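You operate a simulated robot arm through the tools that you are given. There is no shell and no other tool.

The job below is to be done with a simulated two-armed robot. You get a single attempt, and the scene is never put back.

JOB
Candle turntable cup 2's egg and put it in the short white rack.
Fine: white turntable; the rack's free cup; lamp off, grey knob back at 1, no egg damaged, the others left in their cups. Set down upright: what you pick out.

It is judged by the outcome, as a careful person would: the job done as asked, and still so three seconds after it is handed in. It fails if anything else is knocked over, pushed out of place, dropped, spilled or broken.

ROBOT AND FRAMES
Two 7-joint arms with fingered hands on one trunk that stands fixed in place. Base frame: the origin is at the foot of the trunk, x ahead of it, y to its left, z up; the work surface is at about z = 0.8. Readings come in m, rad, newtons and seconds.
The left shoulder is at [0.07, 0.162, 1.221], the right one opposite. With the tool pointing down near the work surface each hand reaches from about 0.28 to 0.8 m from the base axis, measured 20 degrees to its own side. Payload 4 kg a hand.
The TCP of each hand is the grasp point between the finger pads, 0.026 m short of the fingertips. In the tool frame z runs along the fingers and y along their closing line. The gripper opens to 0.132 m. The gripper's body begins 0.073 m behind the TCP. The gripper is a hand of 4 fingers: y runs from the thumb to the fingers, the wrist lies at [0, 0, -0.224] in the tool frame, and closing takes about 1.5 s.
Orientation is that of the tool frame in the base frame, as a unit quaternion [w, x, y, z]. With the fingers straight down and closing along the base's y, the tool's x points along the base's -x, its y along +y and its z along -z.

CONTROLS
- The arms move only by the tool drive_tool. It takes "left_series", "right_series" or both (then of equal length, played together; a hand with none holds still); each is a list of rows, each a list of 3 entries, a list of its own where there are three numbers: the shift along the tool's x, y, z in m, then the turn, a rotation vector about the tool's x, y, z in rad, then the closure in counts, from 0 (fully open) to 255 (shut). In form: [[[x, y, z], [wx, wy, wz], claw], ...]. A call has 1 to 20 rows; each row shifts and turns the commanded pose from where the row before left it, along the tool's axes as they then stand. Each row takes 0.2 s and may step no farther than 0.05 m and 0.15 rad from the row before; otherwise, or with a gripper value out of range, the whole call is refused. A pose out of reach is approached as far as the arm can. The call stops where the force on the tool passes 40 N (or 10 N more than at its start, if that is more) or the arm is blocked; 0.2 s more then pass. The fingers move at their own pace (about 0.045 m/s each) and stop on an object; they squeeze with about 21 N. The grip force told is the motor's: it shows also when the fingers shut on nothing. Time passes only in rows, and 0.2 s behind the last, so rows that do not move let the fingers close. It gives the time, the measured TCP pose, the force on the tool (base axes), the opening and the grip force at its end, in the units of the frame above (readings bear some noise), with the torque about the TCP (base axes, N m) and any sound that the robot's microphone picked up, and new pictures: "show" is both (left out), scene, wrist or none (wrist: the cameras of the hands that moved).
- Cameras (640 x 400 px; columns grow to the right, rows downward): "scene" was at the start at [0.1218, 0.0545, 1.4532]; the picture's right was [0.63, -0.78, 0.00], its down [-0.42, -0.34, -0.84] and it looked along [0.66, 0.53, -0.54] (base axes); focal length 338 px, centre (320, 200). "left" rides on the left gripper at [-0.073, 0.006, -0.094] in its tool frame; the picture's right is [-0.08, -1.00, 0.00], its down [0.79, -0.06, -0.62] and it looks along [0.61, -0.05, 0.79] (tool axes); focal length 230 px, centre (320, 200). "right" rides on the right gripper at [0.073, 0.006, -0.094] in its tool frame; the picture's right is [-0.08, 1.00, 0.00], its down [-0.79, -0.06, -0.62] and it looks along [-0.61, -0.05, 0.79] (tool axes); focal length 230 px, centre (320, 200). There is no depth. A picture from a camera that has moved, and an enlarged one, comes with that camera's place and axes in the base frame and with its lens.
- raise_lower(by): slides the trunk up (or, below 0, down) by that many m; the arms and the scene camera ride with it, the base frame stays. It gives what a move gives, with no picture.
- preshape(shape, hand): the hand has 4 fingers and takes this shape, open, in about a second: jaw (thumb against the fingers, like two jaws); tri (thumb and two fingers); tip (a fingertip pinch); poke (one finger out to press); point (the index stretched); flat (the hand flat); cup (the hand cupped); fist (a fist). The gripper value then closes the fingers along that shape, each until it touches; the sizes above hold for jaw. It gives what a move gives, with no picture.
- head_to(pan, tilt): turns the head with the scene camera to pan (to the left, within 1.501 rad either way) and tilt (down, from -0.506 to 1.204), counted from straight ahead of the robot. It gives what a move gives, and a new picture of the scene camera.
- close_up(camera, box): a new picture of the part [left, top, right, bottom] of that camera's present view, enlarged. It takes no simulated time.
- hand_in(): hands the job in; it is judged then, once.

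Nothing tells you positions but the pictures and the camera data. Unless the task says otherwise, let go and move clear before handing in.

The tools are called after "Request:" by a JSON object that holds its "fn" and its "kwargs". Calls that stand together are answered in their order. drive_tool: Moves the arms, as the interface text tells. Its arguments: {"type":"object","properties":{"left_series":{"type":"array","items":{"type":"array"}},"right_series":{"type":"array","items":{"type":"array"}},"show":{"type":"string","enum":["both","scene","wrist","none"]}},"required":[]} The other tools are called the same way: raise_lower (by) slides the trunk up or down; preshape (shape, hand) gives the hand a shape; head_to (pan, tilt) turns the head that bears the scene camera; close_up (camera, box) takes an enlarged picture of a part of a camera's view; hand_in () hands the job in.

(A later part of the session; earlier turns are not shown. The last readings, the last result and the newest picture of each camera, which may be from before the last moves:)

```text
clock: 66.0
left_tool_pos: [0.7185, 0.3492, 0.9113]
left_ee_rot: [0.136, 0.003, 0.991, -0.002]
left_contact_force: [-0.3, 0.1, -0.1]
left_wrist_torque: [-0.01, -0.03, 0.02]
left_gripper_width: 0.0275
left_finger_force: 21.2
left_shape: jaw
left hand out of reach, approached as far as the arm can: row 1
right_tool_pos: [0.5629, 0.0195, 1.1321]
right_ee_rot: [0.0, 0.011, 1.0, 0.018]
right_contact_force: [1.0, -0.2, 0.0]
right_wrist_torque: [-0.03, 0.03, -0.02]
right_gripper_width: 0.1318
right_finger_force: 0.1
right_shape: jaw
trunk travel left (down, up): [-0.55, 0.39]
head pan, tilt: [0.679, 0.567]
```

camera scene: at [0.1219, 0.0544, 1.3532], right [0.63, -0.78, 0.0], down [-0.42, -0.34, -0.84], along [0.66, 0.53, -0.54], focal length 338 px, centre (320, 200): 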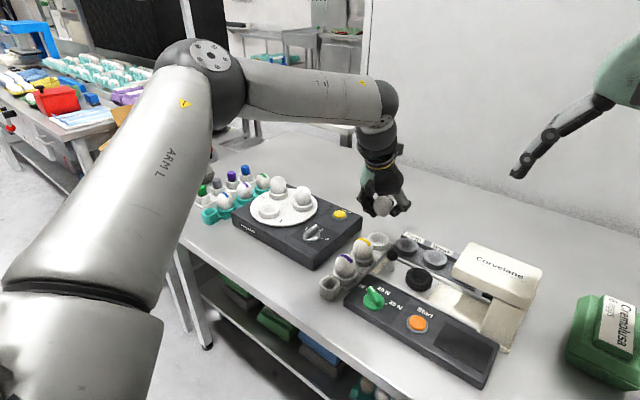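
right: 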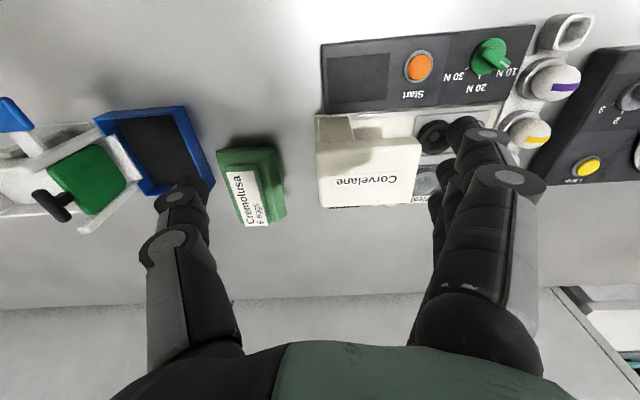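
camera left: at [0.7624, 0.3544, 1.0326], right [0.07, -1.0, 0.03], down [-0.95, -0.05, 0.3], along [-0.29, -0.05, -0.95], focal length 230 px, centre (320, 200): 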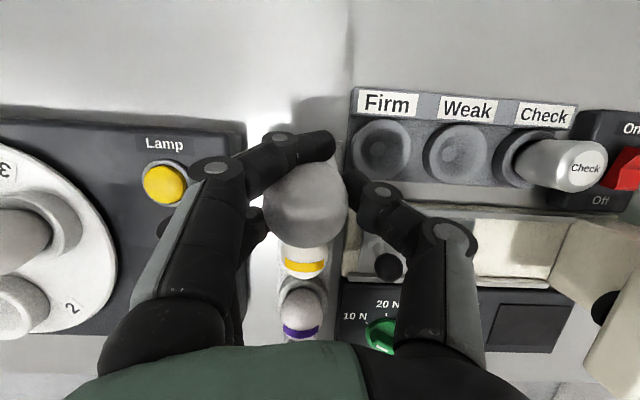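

Request:
{"fn": "drive_tool", "kwargs": {"left_series": [[[0, 0, 0], [0, -0.038, 0], 172], [[-0.0086, -0.001, 0.0028], [0, 0, 0], 172], [[0, 0, 0], [0, 0, 0], 172]], "show": "both"}}

Request:
{"fn": "close_up", "kwargs": {"camera": "scene", "box": [340, 160, 420, 240]}}

Request:
{"fn": "close_up", "kwargs": {"camera": "right", "box": [480, 60, 640, 220]}}

Request:
{"fn": "close_up", "kwargs": {"camera": "left", "box": [220, 80, 420, 240]}}

```text
clock: 66.8
left_tool_pos: [0.7274, 0.3486, 0.9104]
left_ee_rot: [0.154, 0.003, 0.988, -0.002]
left_contact_force: [0.4, 0.5, -0.8]
left_wrist_torque: [0.01, -0.05, 0.02]
left_gripper_width: 0.0274
left_finger_force: 21.0
left_shape: jaw
right_tool_pos: [0.5627, 0.0197, 1.1312]
right_ee_rot: [-0.001, 0.012, 1.0, 0.018]
right_contact_force: [0.2, -0.2, 1.1]
right_wrist_torque: [-0.04, -0.04, -0.01]
right_gripper_width: 0.1321
right_finger_force: 0.1
right_shape: jaw
trunk travel left (down, up): [-0.55, 0.39]
head pan, tilt: [0.679, 0.567]
camera scene: at [0.1215, 0.0549, 1.3032], right [0.63, -0.78, 0.0], down [-0.42, -0.34, -0.84], along [0.66, 0.53, -0.54], focal length 338 px, centre (320, 200)
camera left: at [0.7693, 0.3547, 1.0233], right [0.07, -1.0, 0.03], down [-0.94, -0.05, 0.35], along [-0.35, -0.05, -0.94], focal length 230 px, centre (320, 200)
```

scene: 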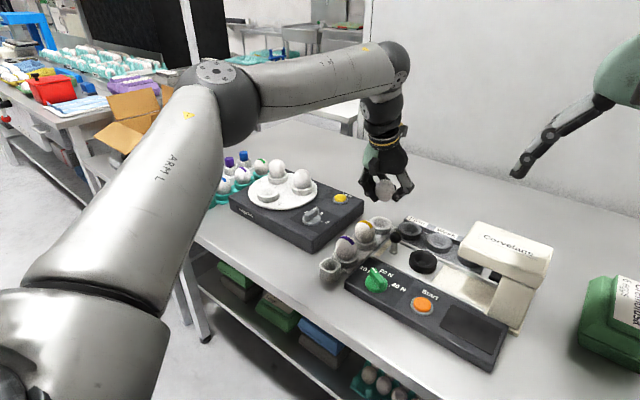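
left: 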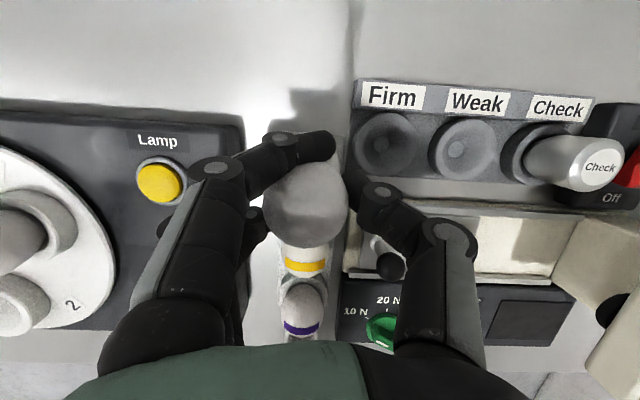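

```text
5.00 times, centred on (380, 200) of scene
camera zoom: at [0.1215, 0.0549, 1.3032], right [0.63, -0.78, 0.0], down [-0.42, -0.34, -0.84], along [0.66, 0.53, -0.54], focal length 1688 px, centre (20, 200)
```

zoom: 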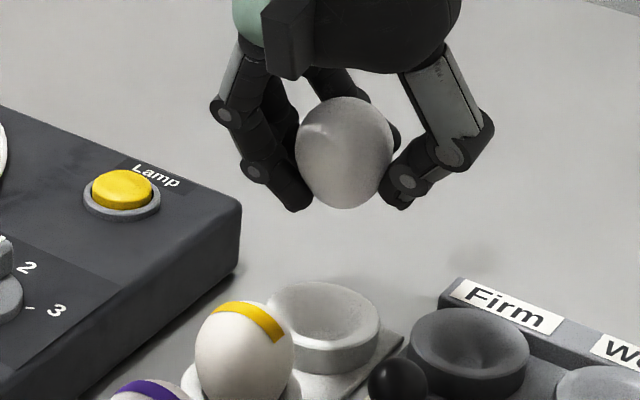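

```text
2.50 times, centred on (560, 140) of right
camera zoom: at [0.4895, 0.025, 1.2256], right [0.1, 0.99, 0.04], down [0.78, -0.1, 0.61], along [0.61, -0.03, -0.79], focal length 575 px, centre (-280, 350)
```

zoom: 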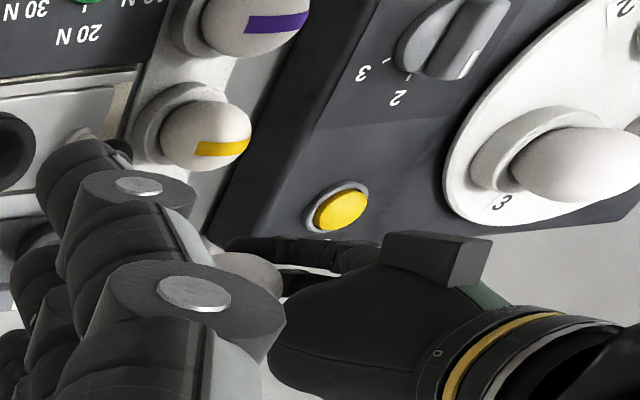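

```text
2.50 times, centred on (320, 160) of left
camera zoom: at [0.7693, 0.3547, 1.0233], right [0.07, -1.0, 0.03], down [-0.94, -0.05, 0.35], along [-0.35, -0.05, -0.94], focal length 575 px, centre (320, 300)
```

zoom: 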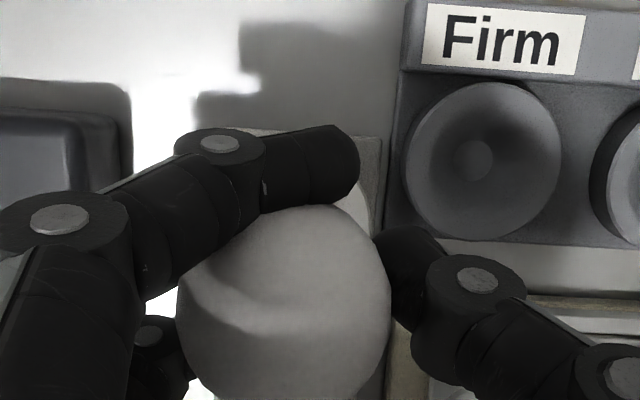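

The egg is centred over the free cup to within a few millimetres, leaning only about 6°, and its bottom reaches below the fingertips. I'll lower it straight down in small steps.

Request:
{"fn": "drive_tool", "kwargs": {"left_series": [[[0.0044, 0, 0.0138], [0, 0, 0], 172], [[0.0044, 0, 0.0138], [0, 0, 0], 172], [[0.0044, 0, 0.0138], [0, 0, 0], 172], [[0, 0, 0], [0, 0, 0], 172]], "show": "wrist"}}

Request:
{"fn": "close_up", "kwargs": {"camera": "scene", "box": [340, 175, 420, 255]}}

```text
clock: 67.8
left_tool_pos: [0.7288, 0.3494, 0.8643]
left_ee_rot: [0.153, 0.002, 0.988, -0.002]
left_contact_force: [0.0, 0.2, -1.5]
left_wrist_torque: [0.01, 0.01, -0.01]
left_gripper_width: 0.0275
left_finger_force: 20.8
left_shape: jaw
right_tool_pos: [0.5626, 0.0196, 1.1318]
right_ee_rot: [0.0, 0.013, 1.0, 0.019]
right_contact_force: [-0.6, 0.8, 1.0]
right_wrist_torque: [0.01, -0.01, 0.02]
right_gripper_width: 0.132
right_finger_force: 0.1
right_shape: jaw
trunk travel left (down, up): [-0.55, 0.39]
head pan, tilt: [0.679, 0.567]
camera left: at [0.7697, 0.3551, 0.9771], right [0.07, -1.0, 0.03], down [-0.94, -0.05, 0.35], along [-0.35, -0.05, -0.94], focal length 230 px, centre (320, 200)
```

left: 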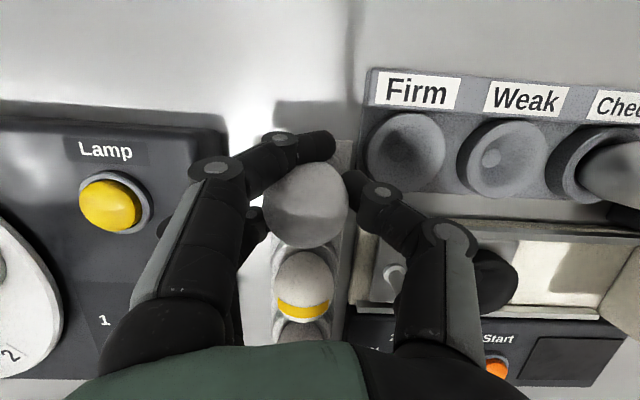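

```text
5.00 times, centred on (380, 215) of scene
camera zoom: at [0.1218, 0.0545, 1.3032], right [0.63, -0.78, 0.0], down [-0.42, -0.34, -0.84], along [0.66, 0.53, -0.54], focal length 1688 px, centre (20, 125)
```

zoom: 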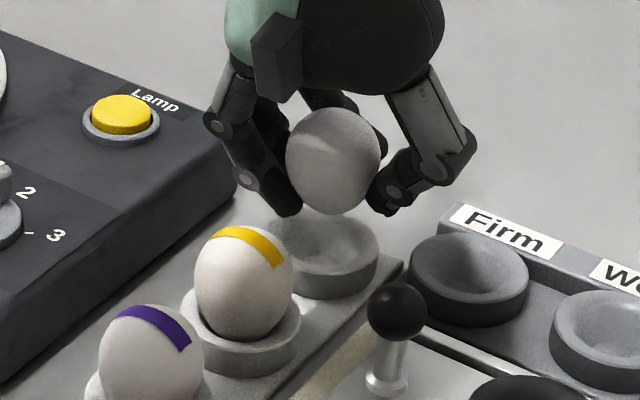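

Request:
{"fn": "drive_tool", "kwargs": {"left_series": [[[0.0045, 0, 0.0068], [0, 0, 0], 172], [[0.0016, 0, 0.005], [0, 0, 0], 172], [[0, 0, 0], [0, 0, 0], 172]], "show": "none"}}

Request:
{"fn": "close_up", "kwargs": {"camera": "scene", "box": [350, 185, 410, 245]}}

```text
clock: 68.6
left_tool_pos: [0.7257, 0.3497, 0.8535]
left_ee_rot: [0.153, 0.004, 0.988, -0.002]
left_contact_force: [0.0, -0.6, -0.9]
left_wrist_torque: [0.01, 0.02, 0.0]
left_gripper_width: 0.0274
left_finger_force: 21.2
left_shape: jaw
right_tool_pos: [0.5628, 0.0201, 1.1318]
right_ee_rot: [0.0, 0.012, 1.0, 0.019]
right_contact_force: [0.6, -0.2, -0.1]
right_wrist_torque: [0.01, 0.0, -0.05]
right_gripper_width: 0.132
right_finger_force: 0.0
right_shape: jaw
trunk travel left (down, up): [-0.55, 0.39]
head pan, tilt: [0.679, 0.567]
```

```text
6.67 times, centred on (380, 215) of scene
camera zoom: at [0.122, 0.0545, 1.3032], right [0.63, -0.78, 0.0], down [-0.42, -0.34, -0.84], along [0.66, 0.53, -0.54], focal length 2251 px, centre (-80, 100)
```

zoom: 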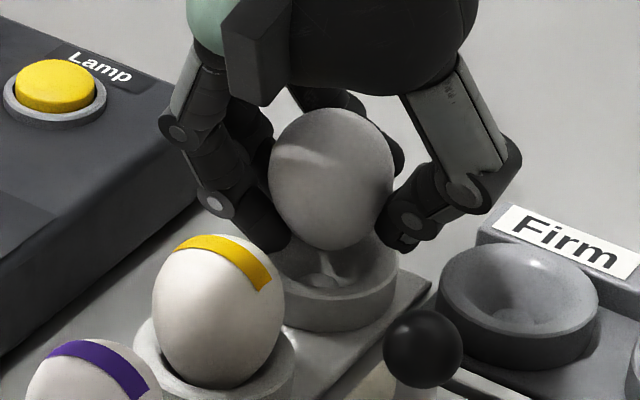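

Request:
{"fn": "drive_tool", "kwargs": {"left_series": [[[0.0015, 0, 0.0048], [0, 0, 0], 172], [[0, 0, 0], [0, 0, 0], 172]], "show": "none"}}

```text
clock: 69.2
left_tool_pos: [0.7255, 0.3492, 0.8494]
left_ee_rot: [0.155, 0.003, 0.988, -0.002]
left_contact_force: [0.4, -1.0, 4.8]
left_wrist_torque: [0.11, 0.07, -0.02]
left_gripper_width: 0.0276
left_finger_force: 20.9
left_shape: jaw
right_tool_pos: [0.5623, 0.0203, 1.1315]
right_ee_rot: [0.0, 0.012, 1.0, 0.018]
right_contact_force: [0.0, 0.0, 0.5]
right_wrist_torque: [0.01, 0.01, -0.01]
right_gripper_width: 0.1321
right_finger_force: 0.1
right_shape: jaw
trunk travel left (down, up): [-0.55, 0.39]
head pan, tilt: [0.679, 0.567]
```

Request:
{"fn": "close_up", "kwargs": {"camera": "scene", "box": [350, 185, 410, 245]}}

Request:
{"fn": "close_up", "kwargs": {"camera": "left", "box": [220, 100, 420, 260]}}

```text
6.67 times, centred on (380, 215) of scene
camera zoom: at [0.1214, 0.054, 1.3034], right [0.63, -0.78, 0.0], down [-0.42, -0.34, -0.84], along [0.66, 0.53, -0.54], focal length 2251 px, centre (-80, 100)
```

zoom: 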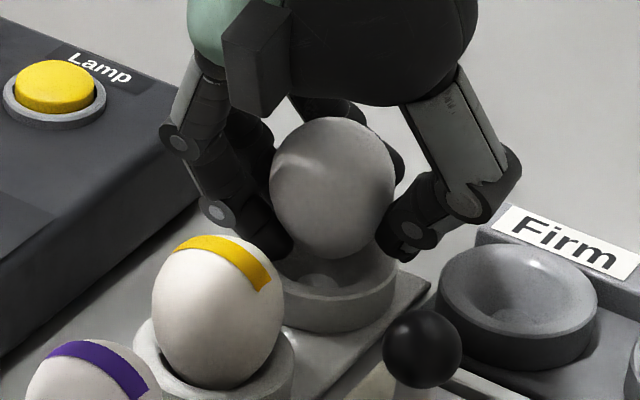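

```text
2.50 times, centred on (320, 180) of left
camera zoom: at [0.7671, 0.3541, 0.9619], right [0.07, -1.0, 0.03], down [-0.94, -0.05, 0.35], along [-0.35, -0.05, -0.94], focal length 575 px, centre (320, 250)
```

zoom: 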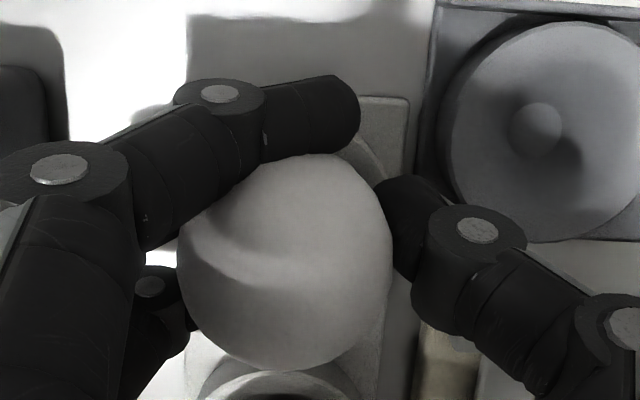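

The ring fingertip has just met the cup rim, and the egg's bottom is inside the bowl, about a centimetre above its seat. I'll open the fingers very gradually so the egg settles into the cup.

Request:
{"fn": "drive_tool", "kwargs": {"left_series": [[[0, 0, 0], [0, 0, 0], 171]], "show": "none"}}

Request:
{"fn": "close_up", "kwargs": {"camera": "scene", "box": [350, 185, 410, 245]}}

```text
clock: 69.6
left_tool_pos: [0.7267, 0.3492, 0.8497]
left_ee_rot: [0.155, 0.003, 0.988, -0.002]
left_contact_force: [0.5, -1.9, 4.2]
left_wrist_torque: [0.1, 0.09, -0.02]
left_gripper_width: 0.0274
left_finger_force: 21.2
left_shape: jaw
right_tool_pos: [0.5622, 0.02, 1.132]
right_ee_rot: [0.0, 0.012, 1.0, 0.019]
right_contact_force: [0.0, -0.6, -0.2]
right_wrist_torque: [0.01, 0.04, -0.05]
right_gripper_width: 0.1318
right_finger_force: 0.0
right_shape: jaw
trunk travel left (down, up): [-0.55, 0.39]
head pan, tilt: [0.679, 0.567]
```

```text
6.67 times, centred on (380, 215) of scene
camera zoom: at [0.1213, 0.0539, 1.3033], right [0.63, -0.78, 0.0], down [-0.42, -0.34, -0.84], along [0.66, 0.53, -0.54], focal length 2251 px, centre (-80, 100)
```

zoom: 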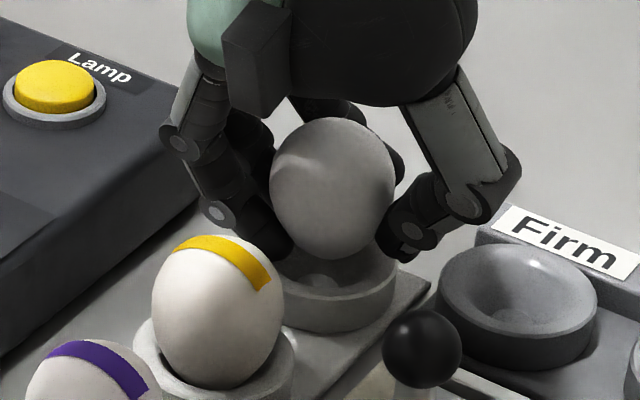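

Request:
{"fn": "drive_tool", "kwargs": {"left_series": [[[0, 0, 0], [0, 0, 0], 169]], "show": "none"}}

```text
clock: 70.0
left_tool_pos: [0.7255, 0.3469, 0.8501]
left_ee_rot: [0.154, 0.004, 0.988, -0.002]
left_contact_force: [0.4, -3.9, 3.7]
left_wrist_torque: [0.0, 0.03, 0.06]
left_gripper_width: 0.042
left_finger_force: 0.1
left_shape: jaw
right_tool_pos: [0.5628, 0.0192, 1.1326]
right_ee_rot: [0.0, 0.012, 1.0, 0.018]
right_contact_force: [0.8, 0.1, -0.8]
right_wrist_torque: [0.02, 0.0, -0.01]
right_gripper_width: 0.1316
right_finger_force: 0.1
right_shape: jaw
trunk travel left (down, up): [-0.55, 0.39]
head pan, tilt: [0.679, 0.567]
```

Request:
{"fn": "close_up", "kwargs": {"camera": "scene", "box": [350, 185, 410, 245]}}

Request:
{"fn": "close_up", "kwargs": {"camera": "left", "box": [220, 100, 420, 260]}}

```text
6.67 times, centred on (380, 215) of scene
camera zoom: at [0.1215, 0.0537, 1.3033], right [0.63, -0.78, 0.0], down [-0.42, -0.34, -0.84], along [0.66, 0.53, -0.54], focal length 2251 px, centre (-80, 100)
```

zoom: 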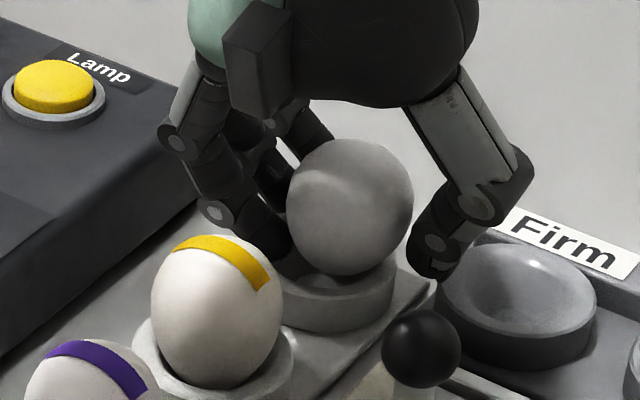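

```text
2.50 times, centred on (320, 180) of left
camera zoom: at [0.7672, 0.3532, 0.9613], right [0.07, -1.0, 0.03], down [-0.94, -0.05, 0.35], along [-0.35, -0.05, -0.94], focal length 575 px, centre (320, 250)
```

zoom: 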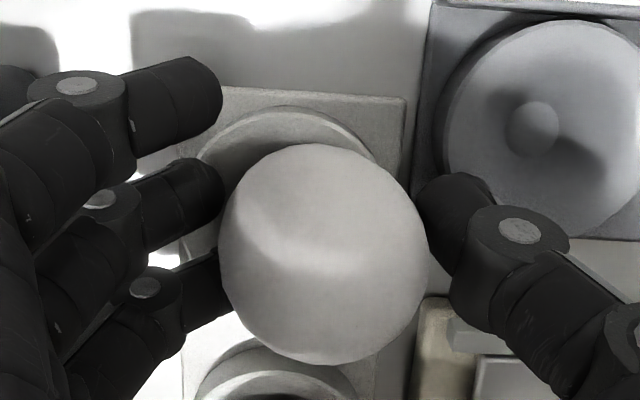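

The grip loosened and the egg moved down, but about 9 mm toward the thumb, and the fingertips seem to be pressing on the inside of the cup wall. I'll raise the hand slightly and look again.

Request:
{"fn": "drive_tool", "kwargs": {"left_series": [[[-0.0012, 0, -0.0038], [0, 0, 0], 169], [[0, 0, 0], [0, 0, 0], 169]], "show": "none"}}

Request:
{"fn": "close_up", "kwargs": {"camera": "scene", "box": [350, 185, 410, 245]}}

Request:
{"fn": "close_up", "kwargs": {"camera": "left", "box": [220, 100, 420, 260]}}

```text
clock: 70.6
left_tool_pos: [0.7249, 0.349, 0.8542]
left_ee_rot: [0.154, 0.003, 0.988, -0.002]
left_contact_force: [0.0, -2.2, 1.2]
left_wrist_torque: [-0.02, 0.04, 0.09]
left_gripper_width: 0.043
left_finger_force: 0.0
left_shape: jaw
right_tool_pos: [0.5625, 0.0205, 1.1322]
right_ee_rot: [0.001, 0.013, 1.0, 0.019]
right_contact_force: [0.2, 1.0, -1.1]
right_wrist_torque: [-0.04, -0.02, -0.01]
right_gripper_width: 0.1318
right_finger_force: 0.1
right_shape: jaw
trunk travel left (down, up): [-0.55, 0.39]
head pan, tilt: [0.679, 0.567]
```

```text
6.67 times, centred on (380, 215) of scene
camera zoom: at [0.1216, 0.0539, 1.3032], right [0.63, -0.78, 0.0], down [-0.42, -0.34, -0.84], along [0.66, 0.53, -0.54], focal length 2251 px, centre (-80, 100)
```

zoom: 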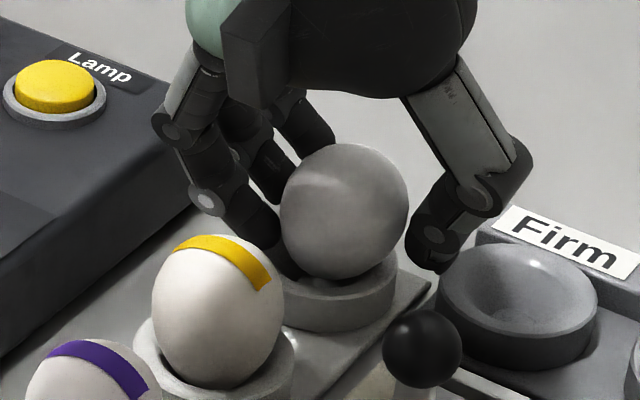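

```text
2.50 times, centred on (320, 180) of left
camera zoom: at [0.7666, 0.3545, 0.9647], right [0.07, -1.0, 0.03], down [-0.94, -0.05, 0.35], along [-0.35, -0.05, -0.94], focal length 575 px, centre (320, 250)
```

zoom: 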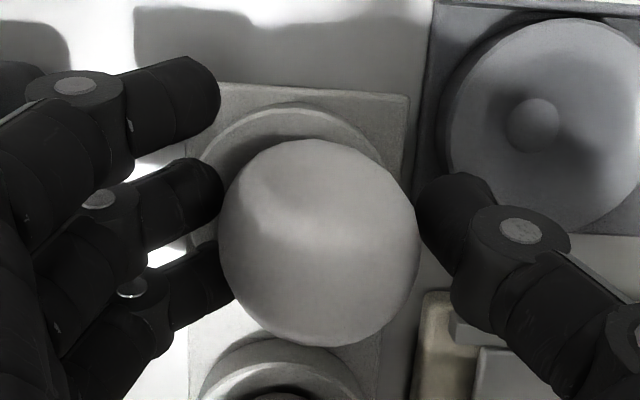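

The egg settled further as the hand rose. I'll raise a little more to free the fingertips from the bowl.

Request:
{"fn": "drive_tool", "kwargs": {"left_series": [[[-0.0012, 0.0015, -0.0038], [0, 0, 0], 169], [[0, 0, 0], [0, 0, 0], 169]], "show": "none"}}

Request:
{"fn": "close_up", "kwargs": {"camera": "scene", "box": [350, 185, 410, 245]}}

Request:
{"fn": "close_up", "kwargs": {"camera": "left", "box": [220, 100, 420, 260]}}

```text
clock: 71.2
left_tool_pos: [0.725, 0.3503, 0.8555]
left_ee_rot: [0.155, 0.003, 0.988, -0.002]
left_contact_force: [0.0, -0.1, -0.4]
left_wrist_torque: [0.02, 0.02, -0.01]
left_gripper_width: 0.0439
left_finger_force: 0.1
left_shape: jaw
right_tool_pos: [0.562, 0.0195, 1.1309]
right_ee_rot: [0.0, 0.012, 1.0, 0.018]
right_contact_force: [0.6, 0.4, -0.3]
right_wrist_torque: [0.02, -0.04, 0.04]
right_gripper_width: 0.1316
right_finger_force: 0.1
right_shape: jaw
trunk travel left (down, up): [-0.55, 0.39]
head pan, tilt: [0.679, 0.567]
```

```text
6.67 times, centred on (380, 215) of scene
camera zoom: at [0.1219, 0.0544, 1.3032], right [0.63, -0.78, 0.0], down [-0.42, -0.34, -0.84], along [0.66, 0.53, -0.54], focal length 2251 px, centre (-80, 100)
```

zoom: 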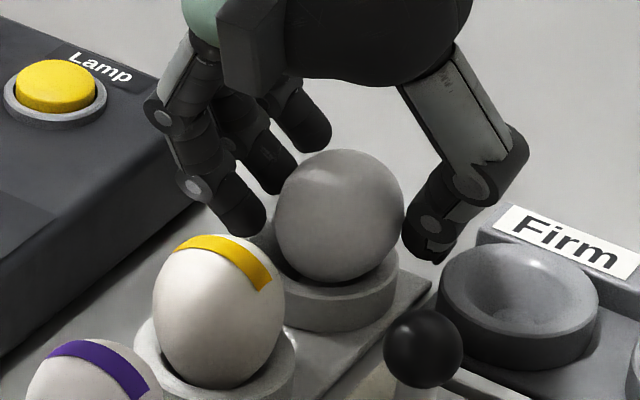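

```text
2.50 times, centred on (320, 180) of left
camera zoom: at [0.7666, 0.3567, 0.9682], right [0.07, -1.0, 0.03], down [-0.94, -0.05, 0.35], along [-0.35, -0.05, -0.94], focal length 575 px, centre (320, 250)
```

zoom: 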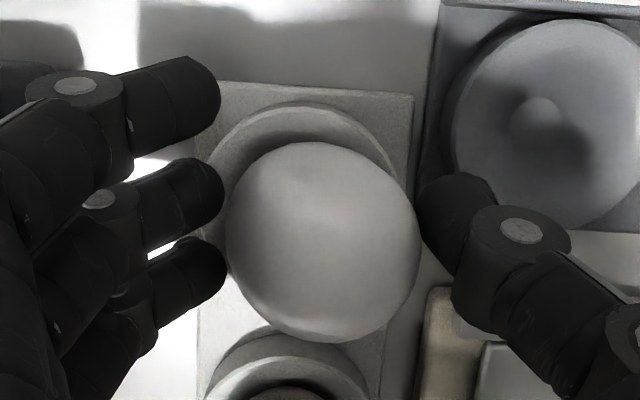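

Contact force is now zero and the egg sits in the cup. I'll open the fingers slowly a bit further and check that it stays.

Request:
{"fn": "drive_tool", "kwargs": {"left_series": [[[0, 0, 0], [0, 0, 0], 164], [[0, 0, 0], [0, 0, 0], 158], [[0, 0, 0], [0, 0, 0], 152]], "show": "none"}}

Request:
{"fn": "close_up", "kwargs": {"camera": "scene", "box": [350, 185, 410, 245]}}

Request:
{"fn": "close_up", "kwargs": {"camera": "left", "box": [220, 100, 420, 260]}}

```text
clock: 72.0
left_tool_pos: [0.7253, 0.3491, 0.8562]
left_ee_rot: [0.154, 0.002, 0.988, -0.002]
left_contact_force: [0.1, 0.5, -0.4]
left_wrist_torque: [-0.03, -0.03, 0.0]
left_gripper_width: 0.0526
left_finger_force: 0.0
left_shape: jaw
right_tool_pos: [0.5617, 0.0213, 1.1318]
right_ee_rot: [0.0, 0.011, 1.0, 0.019]
right_contact_force: [-0.7, 0.3, -0.2]
right_wrist_torque: [0.01, 0.03, 0.01]
right_gripper_width: 0.132
right_finger_force: 0.1
right_shape: jaw
trunk travel left (down, up): [-0.55, 0.39]
head pan, tilt: [0.679, 0.567]
```

```text
6.67 times, centred on (380, 215) of scene
camera zoom: at [0.1219, 0.0545, 1.3032], right [0.63, -0.78, 0.0], down [-0.42, -0.34, -0.84], along [0.66, 0.53, -0.54], focal length 2251 px, centre (-80, 100)
```

zoom: 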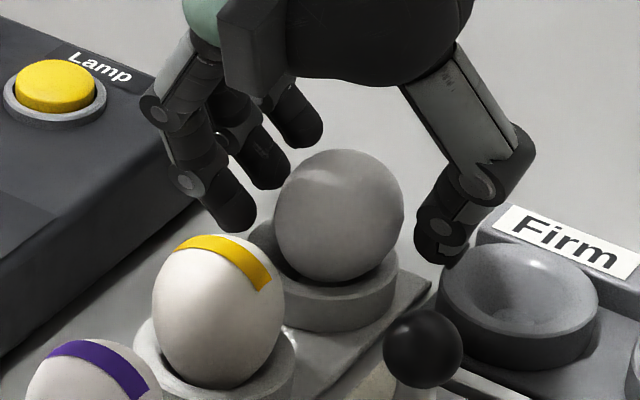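

```text
2.50 times, centred on (320, 180) of left
camera zoom: at [0.7668, 0.3562, 0.9683], right [0.07, -1.0, 0.03], down [-0.94, -0.05, 0.35], along [-0.35, -0.05, -0.94], focal length 575 px, centre (320, 250)
```

zoom: 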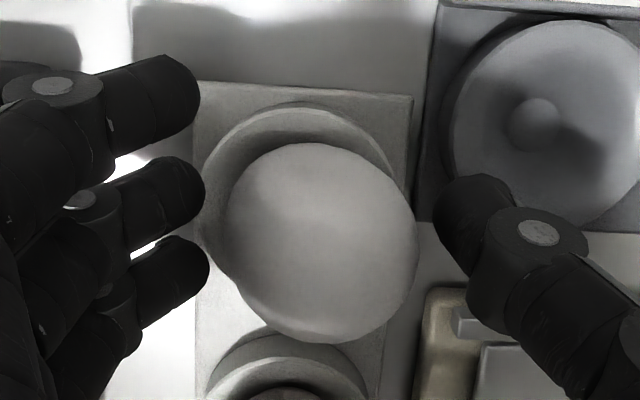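

The egg stands free in the cup, but it seems to lean a little toward the thumb side. I'll look closer to judge the lean before withdrawing.

Request:
{"fn": "close_up", "kwargs": {"camera": "scene", "box": [360, 195, 400, 240]}}

Request:
{"fn": "close_up", "kwargs": {"camera": "scene", "box": [340, 210, 380, 255]}}

Request:
{"fn": "close_up", "kwargs": {"camera": "right", "box": [480, 60, 640, 220]}}

```text
8.89 times, centred on (380, 218) of scene
camera zoom: at [0.1219, 0.0545, 1.3032], right [0.63, -0.78, 0.0], down [-0.42, -0.34, -0.84], along [0.66, 0.53, -0.54], focal length 3001 px, centre (-213, 44)
```

zoom: 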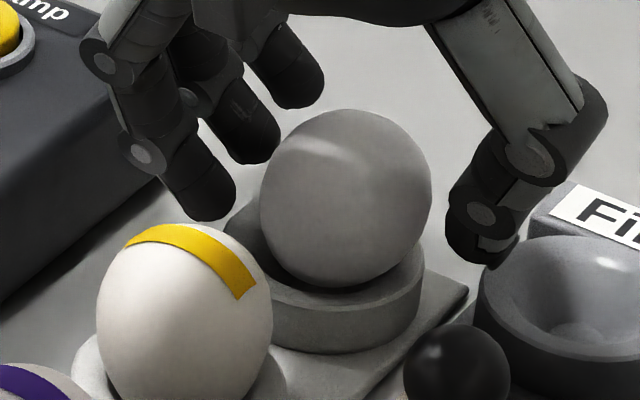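

```text
8.89 times, centred on (360, 232) of scene
camera zoom: at [0.1219, 0.0545, 1.3032], right [0.63, -0.78, 0.0], down [-0.42, -0.34, -0.84], along [0.66, 0.53, -0.54], focal length 3001 px, centre (-36, -89)
```

zoom: 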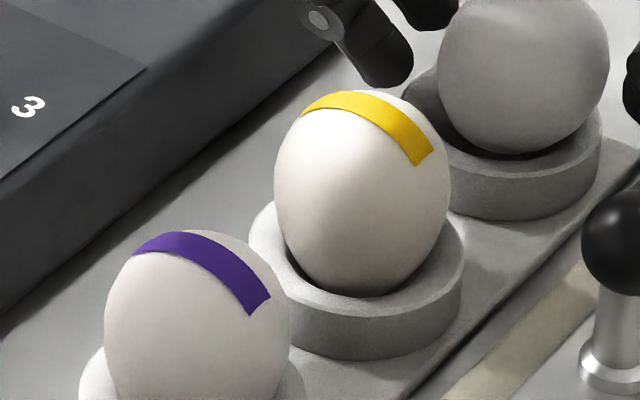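

```text
2.50 times, centred on (560, 140) of right
camera zoom: at [0.4898, 0.0246, 1.2255], right [0.1, 0.99, 0.04], down [0.78, -0.1, 0.61], along [0.61, -0.03, -0.79], focal length 575 px, centre (-280, 350)
```

zoom: 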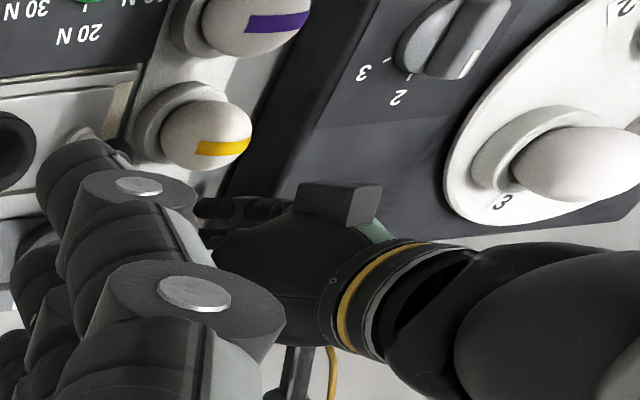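

The egg stands in the cup but its top leans roughly 15° toward the thumb side. I'll open wider, lift slightly, place the thumb beside it, and nudge it upright very gently.

Request:
{"fn": "drive_tool", "kwargs": {"left_series": [[[0, 0, 0], [0, 0, 0], 140], [[0, 0, 0], [0, 0, 0], 128], [[-0.0033, 0, -0.0105], [0, 0, 0], 128], [[0.0103, 0.0037, -0.0033], [0, 0, 0], 128], [[0.0103, 0.0036, -0.0033], [0, 0, 0], 128], [[0, 0, 0], [0, 0, 0], 128]], "show": "none"}}

Request:
{"fn": "close_up", "kwargs": {"camera": "scene", "box": [360, 195, 400, 240]}}

Request:
{"fn": "close_up", "kwargs": {"camera": "left", "box": [220, 80, 420, 240]}}

```text
clock: 73.4
left_tool_pos: [0.705, 0.3597, 0.8661]
left_ee_rot: [0.154, 0.002, 0.988, -0.002]
left_contact_force: [-0.2, -0.3, -0.2]
left_wrist_torque: [-0.02, 0.0, -0.02]
left_gripper_width: 0.065
left_finger_force: 0.0
left_shape: jaw
right_tool_pos: [0.5629, 0.0204, 1.1316]
right_ee_rot: [0.0, 0.013, 1.0, 0.018]
right_contact_force: [-0.4, -0.7, -0.5]
right_wrist_torque: [-0.01, -0.01, 0.0]
right_gripper_width: 0.1319
right_finger_force: 0.1
right_shape: jaw
trunk travel left (down, up): [-0.55, 0.39]
head pan, tilt: [0.679, 0.567]
```

```text
8.89 times, centred on (380, 218) of scene
camera zoom: at [0.1222, 0.0544, 1.3032], right [0.63, -0.78, 0.0], down [-0.42, -0.34, -0.84], along [0.66, 0.53, -0.54], focal length 3001 px, centre (-213, 44)
```

zoom: 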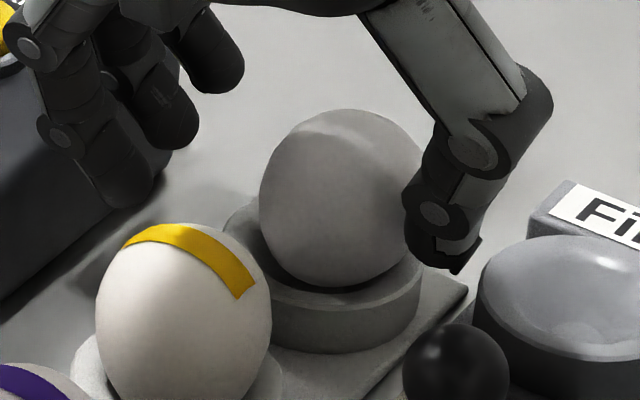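

```text
2.50 times, centred on (320, 160) of left
camera zoom: at [0.7467, 0.3641, 0.9777], right [0.07, -1.0, 0.03], down [-0.94, -0.05, 0.35], along [-0.35, -0.05, -0.94], focal length 575 px, centre (320, 300)
```

zoom: 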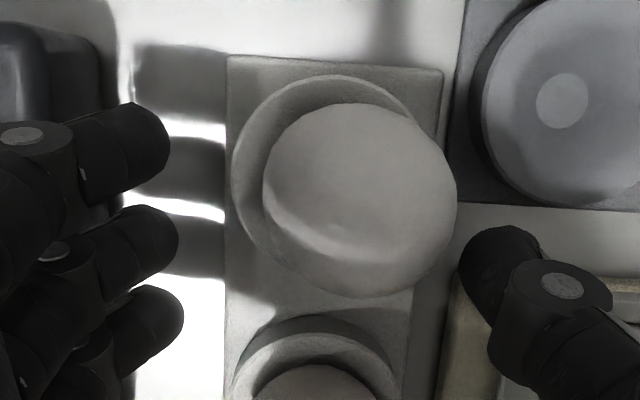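

The thumb is beside the egg with about a 5 mm gap. I'll push gently in small steps, pausing to look.

Request:
{"fn": "drive_tool", "kwargs": {"left_series": [[[-0.001, 0.0028, 0.0003], [0, 0, 0], 128], [[-0.001, 0.0028, 0.0003], [0, 0, 0], 128], [[-0.0007, 0.0019, 0.0002], [0, 0, 0], 128], [[0, 0, 0], [0, 0, 0], 128]], "show": "none"}}

Request:
{"fn": "close_up", "kwargs": {"camera": "left", "box": [220, 80, 420, 240]}}

Request:
{"fn": "close_up", "kwargs": {"camera": "scene", "box": [360, 195, 400, 240]}}

```text
clock: 74.4
left_tool_pos: [0.7074, 0.3657, 0.8671]
left_ee_rot: [0.154, 0.003, 0.988, -0.002]
left_contact_force: [-0.7, -0.7, 0.6]
left_wrist_torque: [-0.03, 0.0, -0.05]
left_gripper_width: 0.0659
left_finger_force: 0.1
left_shape: jaw
right_tool_pos: [0.562, 0.0197, 1.133]
right_ee_rot: [0.0, 0.012, 1.0, 0.018]
right_contact_force: [-0.6, 0.9, -0.6]
right_wrist_torque: [0.04, 0.01, 0.01]
right_gripper_width: 0.1319
right_finger_force: 0.0
right_shape: jaw
trunk travel left (down, up): [-0.55, 0.39]
head pan, tilt: [0.679, 0.567]
```

```text
2.50 times, centred on (320, 160) of left
camera zoom: at [0.7489, 0.3707, 0.9786], right [0.07, -1.0, 0.03], down [-0.94, -0.05, 0.35], along [-0.35, -0.05, -0.94], focal length 575 px, centre (320, 300)
```

zoom: 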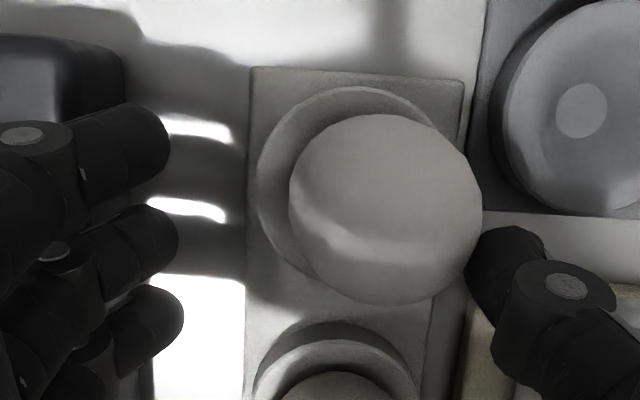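

```text
8.89 times, centred on (380, 218) of scene
camera zoom: at [0.1218, 0.0544, 1.3032], right [0.63, -0.78, 0.0], down [-0.42, -0.34, -0.84], along [0.66, 0.53, -0.54], focal length 3001 px, centre (-213, 44)
```

zoom: 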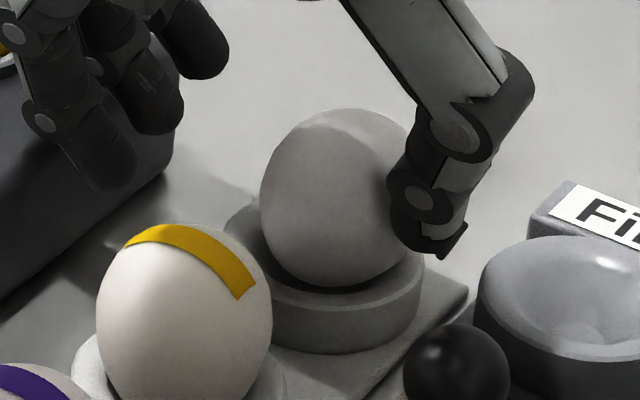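

Request:
{"fn": "drive_tool", "kwargs": {"left_series": [[[-0.0009, 0.0024, 0.0003], [0, 0, 0], 128], [[-0.0009, 0.0024, 0.0003], [0, 0, 0], 128], [[0, 0, 0], [0, 0, 0], 128]], "show": "none"}}

Request:
{"fn": "close_up", "kwargs": {"camera": "left", "box": [220, 80, 420, 240]}}

Request:
{"fn": "close_up", "kwargs": {"camera": "scene", "box": [360, 195, 400, 240]}}

```text
clock: 75.2
left_tool_pos: [0.7089, 0.3693, 0.8674]
left_ee_rot: [0.153, 0.003, 0.988, -0.002]
left_contact_force: [-0.4, -3.4, 2.1]
left_wrist_torque: [-0.15, 0.03, -0.03]
left_gripper_width: 0.0676
left_finger_force: 0.1
left_shape: jaw
right_tool_pos: [0.5623, 0.0196, 1.1336]
right_ee_rot: [0.0, 0.012, 1.0, 0.019]
right_contact_force: [0.9, -0.1, 0.3]
right_wrist_torque: [0.02, 0.0, 0.0]
right_gripper_width: 0.1319
right_finger_force: 0.1
right_shape: jaw
trunk travel left (down, up): [-0.55, 0.39]
head pan, tilt: [0.679, 0.567]
```

```text
2.50 times, centred on (320, 160) of left
camera zoom: at [0.7507, 0.3753, 0.9803], right [0.07, -1.0, 0.03], down [-0.94, -0.05, 0.35], along [-0.35, -0.05, -0.94], focal length 575 px, centre (320, 300)
```

zoom: 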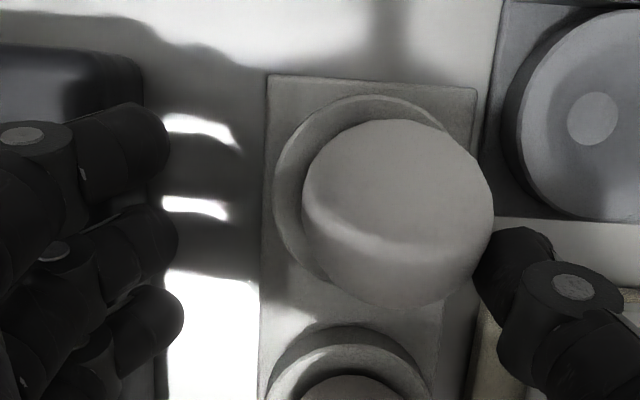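

```text
8.89 times, centred on (380, 218) of scene
camera zoom: at [0.1214, 0.0539, 1.3033], right [0.63, -0.78, 0.0], down [-0.42, -0.34, -0.84], along [0.66, 0.53, -0.54], focal length 3001 px, centre (-213, 44)
```

zoom: 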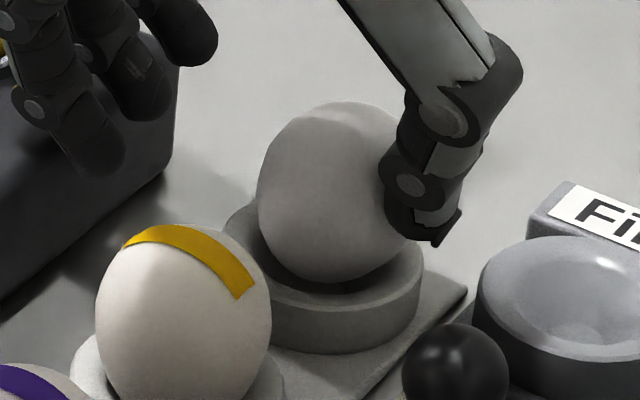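

Request:
{"fn": "drive_tool", "kwargs": {"left_series": [[[-0.0009, 0.0024, 0.0003], [0, 0, 0], 128], [[-0.0009, 0.0024, 0.0003], [0, 0, 0], 128], [[0, 0, 0], [0, 0, 0], 128]], "show": "none"}}

Request:
{"fn": "close_up", "kwargs": {"camera": "left", "box": [220, 80, 420, 240]}}

Request:
{"fn": "close_up", "kwargs": {"camera": "scene", "box": [360, 195, 400, 240]}}

```text
clock: 76.0
left_tool_pos: [0.7115, 0.3727, 0.8694]
left_ee_rot: [0.154, 0.003, 0.988, -0.002]
left_contact_force: [-3.0, -6.3, 5.7]
left_wrist_torque: [-0.25, 0.06, -0.08]
left_gripper_width: 0.0683
left_finger_force: 0.0
left_shape: jaw
right_tool_pos: [0.5615, 0.0185, 1.1312]
right_ee_rot: [0.0, 0.012, 1.0, 0.019]
right_contact_force: [0.7, 0.2, 0.0]
right_wrist_torque: [0.0, 0.03, 0.0]
right_gripper_width: 0.1321
right_finger_force: 0.1
right_shape: jaw
trunk travel left (down, up): [-0.55, 0.39]
head pan, tilt: [0.679, 0.567]
```

```text
2.50 times, centred on (320, 160) of left
camera zoom: at [0.7523, 0.3784, 0.9811], right [0.07, -1.0, 0.03], down [-0.94, -0.05, 0.35], along [-0.35, -0.05, -0.94], focal length 575 px, centre (320, 300)
```

zoom: 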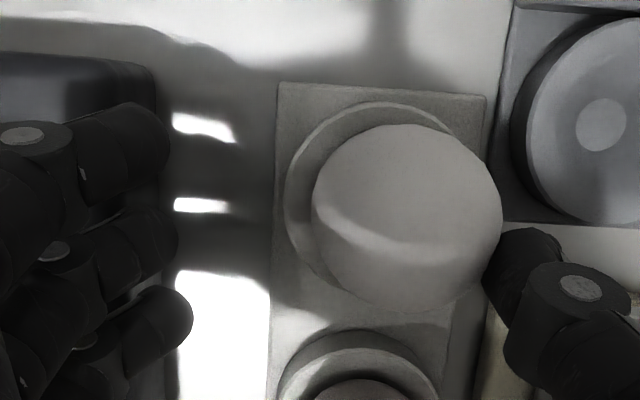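

```text
8.89 times, centred on (380, 218) of scene
camera zoom: at [0.1206, 0.0531, 1.3034], right [0.63, -0.78, 0.0], down [-0.42, -0.34, -0.84], along [0.66, 0.53, -0.54], focal length 3001 px, centre (-213, 44)
```

zoom: 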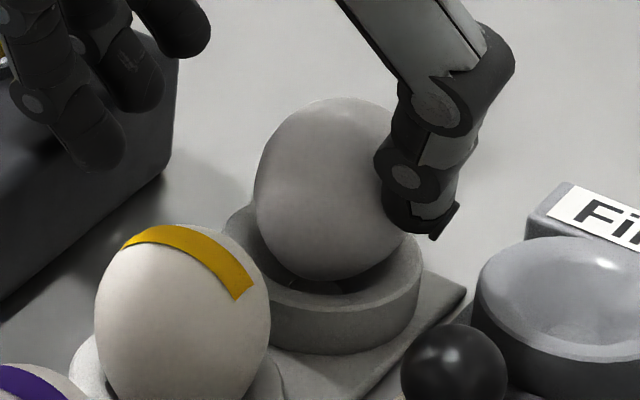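

The egg is moving slowly, but the thumb is pressing down on its upper half. I'll back off slightly, lower the thumb to the egg's middle, and push horizontally instead.

Request:
{"fn": "drive_tool", "kwargs": {"left_series": [[[0.0013, -0.0045, -0.0004], [0, 0, 0], 128], [[0.0028, 0, 0.0086], [0, 0, 0], 128], [[0, 0, 0], [0, 0, 0], 128]], "show": "none"}}

Request:
{"fn": "close_up", "kwargs": {"camera": "left", "box": [220, 80, 420, 240]}}

Request:
{"fn": "close_up", "kwargs": {"camera": "scene", "box": [360, 195, 400, 240]}}

```text
clock: 76.8
left_tool_pos: [0.7089, 0.3682, 0.8602]
left_ee_rot: [0.155, 0.003, 0.988, -0.001]
left_contact_force: [-0.5, -7.5, 8.4]
left_wrist_torque: [0.14, 0.1, 0.02]
left_gripper_width: 0.0671
left_finger_force: 0.1
left_shape: jaw
right_tool_pos: [0.5616, 0.0178, 1.1325]
right_ee_rot: [0.001, 0.012, 1.0, 0.019]
right_contact_force: [0.7, -0.6, 0.5]
right_wrist_torque: [-0.01, 0.0, -0.01]
right_gripper_width: 0.1319
right_finger_force: 0.0
right_shape: jaw
trunk travel left (down, up): [-0.55, 0.39]
head pan, tilt: [0.679, 0.567]
```

```text
2.50 times, centred on (320, 160) of left
camera zoom: at [0.7496, 0.3737, 0.9724], right [0.07, -1.0, 0.03], down [-0.94, -0.05, 0.35], along [-0.34, -0.05, -0.94], focal length 575 px, centre (320, 300)
```

zoom: 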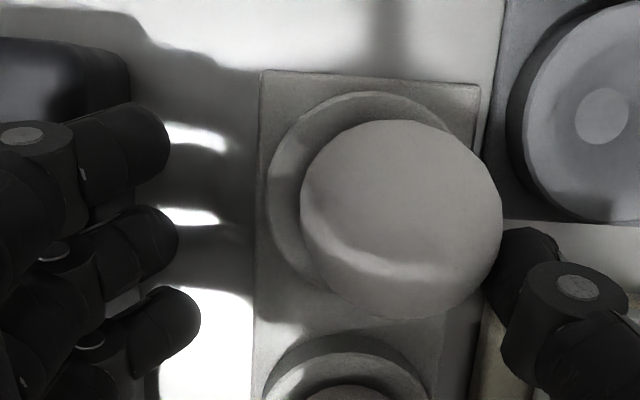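

```text
8.89 times, centred on (380, 218) of scene
camera zoom: at [0.1205, 0.0527, 1.3035], right [0.63, -0.78, 0.0], down [-0.42, -0.34, -0.84], along [0.66, 0.53, -0.54], focal length 3001 px, centre (-213, 44)
```

zoom: 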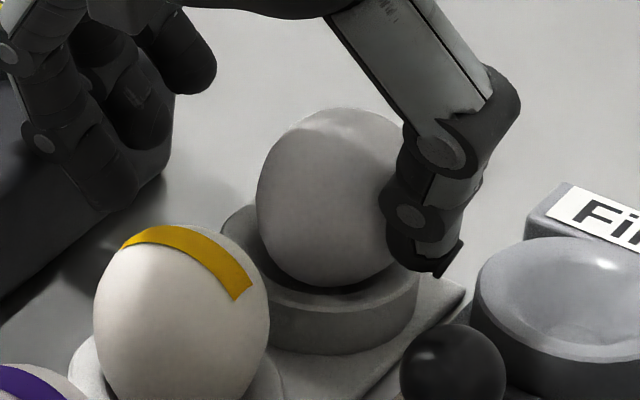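

The fingers on the far side have come down against the candler box edge. I'll lift straight up at once and check nothing moved.

Request:
{"fn": "drive_tool", "kwargs": {"left_series": [[[-0.0018, -0.0005, -0.0057], [0, 0, 0], 128], [[-0.003, 0, -0.0095], [0, 0, 0], 128]], "show": "both"}}

Request:
{"fn": "close_up", "kwargs": {"camera": "scene", "box": [360, 195, 400, 240]}}

Request:
{"fn": "close_up", "kwargs": {"camera": "scene", "box": [230, 150, 400, 260]}}

```text
clock: 77.4
left_tool_pos: [0.7088, 0.372, 0.8768]
left_ee_rot: [0.153, 0.002, 0.988, -0.001]
left_contact_force: [-0.3, 0.3, -0.4]
left_wrist_torque: [-0.01, 0.02, 0.03]
left_gripper_width: 0.0658
left_finger_force: 0.0
left_shape: jaw
right_tool_pos: [0.5616, 0.0199, 1.1314]
right_ee_rot: [0.0, 0.011, 1.0, 0.02]
right_contact_force: [0.5, 0.1, 0.3]
right_wrist_torque: [0.0, 0.0, 0.01]
right_gripper_width: 0.1321
right_finger_force: 0.0
right_shape: jaw
trunk travel left (down, up): [-0.55, 0.39]
head pan, tilt: [0.679, 0.567]
camera scene: at [0.1216, 0.0548, 1.3031], right [0.63, -0.78, 0.0], down [-0.42, -0.34, -0.84], along [0.66, 0.53, -0.54], focal length 338 px, centre (320, 200)
camera left: at [0.7498, 0.3775, 0.9876], right [0.07, -1.0, 0.03], down [-0.93, -0.06, 0.35], along [-0.35, -0.05, -0.94], focal length 230 px, centre (320, 200)
```

scene: 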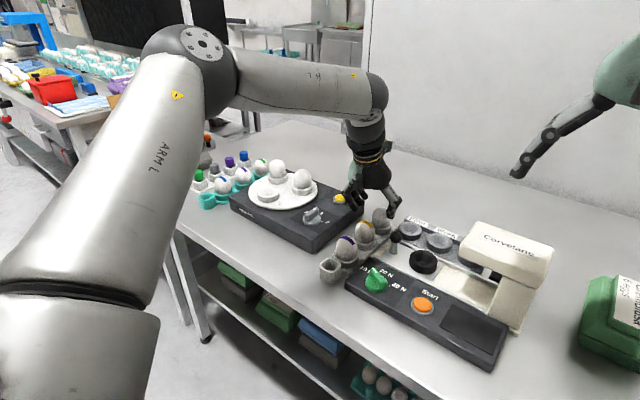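
left: 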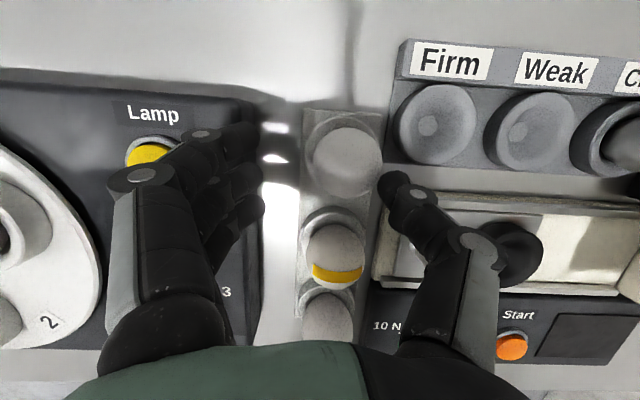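

```text
8.89 times, centred on (380, 218) of scene
camera zoom: at [0.1216, 0.0548, 1.3031], right [0.63, -0.78, 0.0], down [-0.42, -0.34, -0.84], along [0.66, 0.53, -0.54], focal length 3001 px, centre (-213, 44)
```

zoom: 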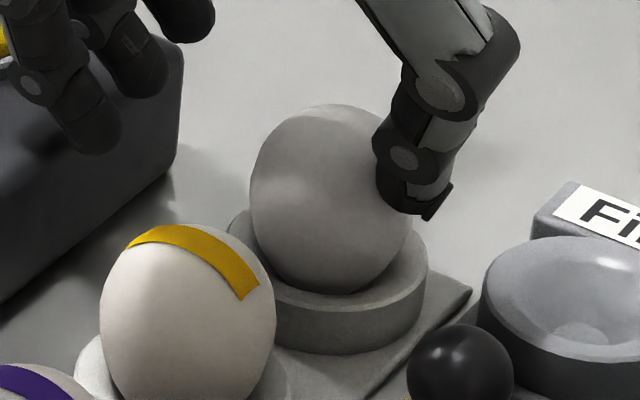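

```text
3.64 times, centred on (315, 205) of scene
camera zoom: at [0.1216, 0.0548, 1.3031], right [0.63, -0.78, 0.0], down [-0.42, -0.34, -0.84], along [0.66, 0.53, -0.54], focal length 1228 px, centre (338, 182)
```

zoom: 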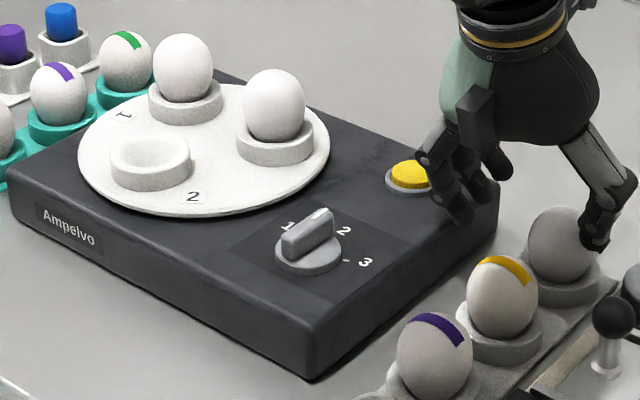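

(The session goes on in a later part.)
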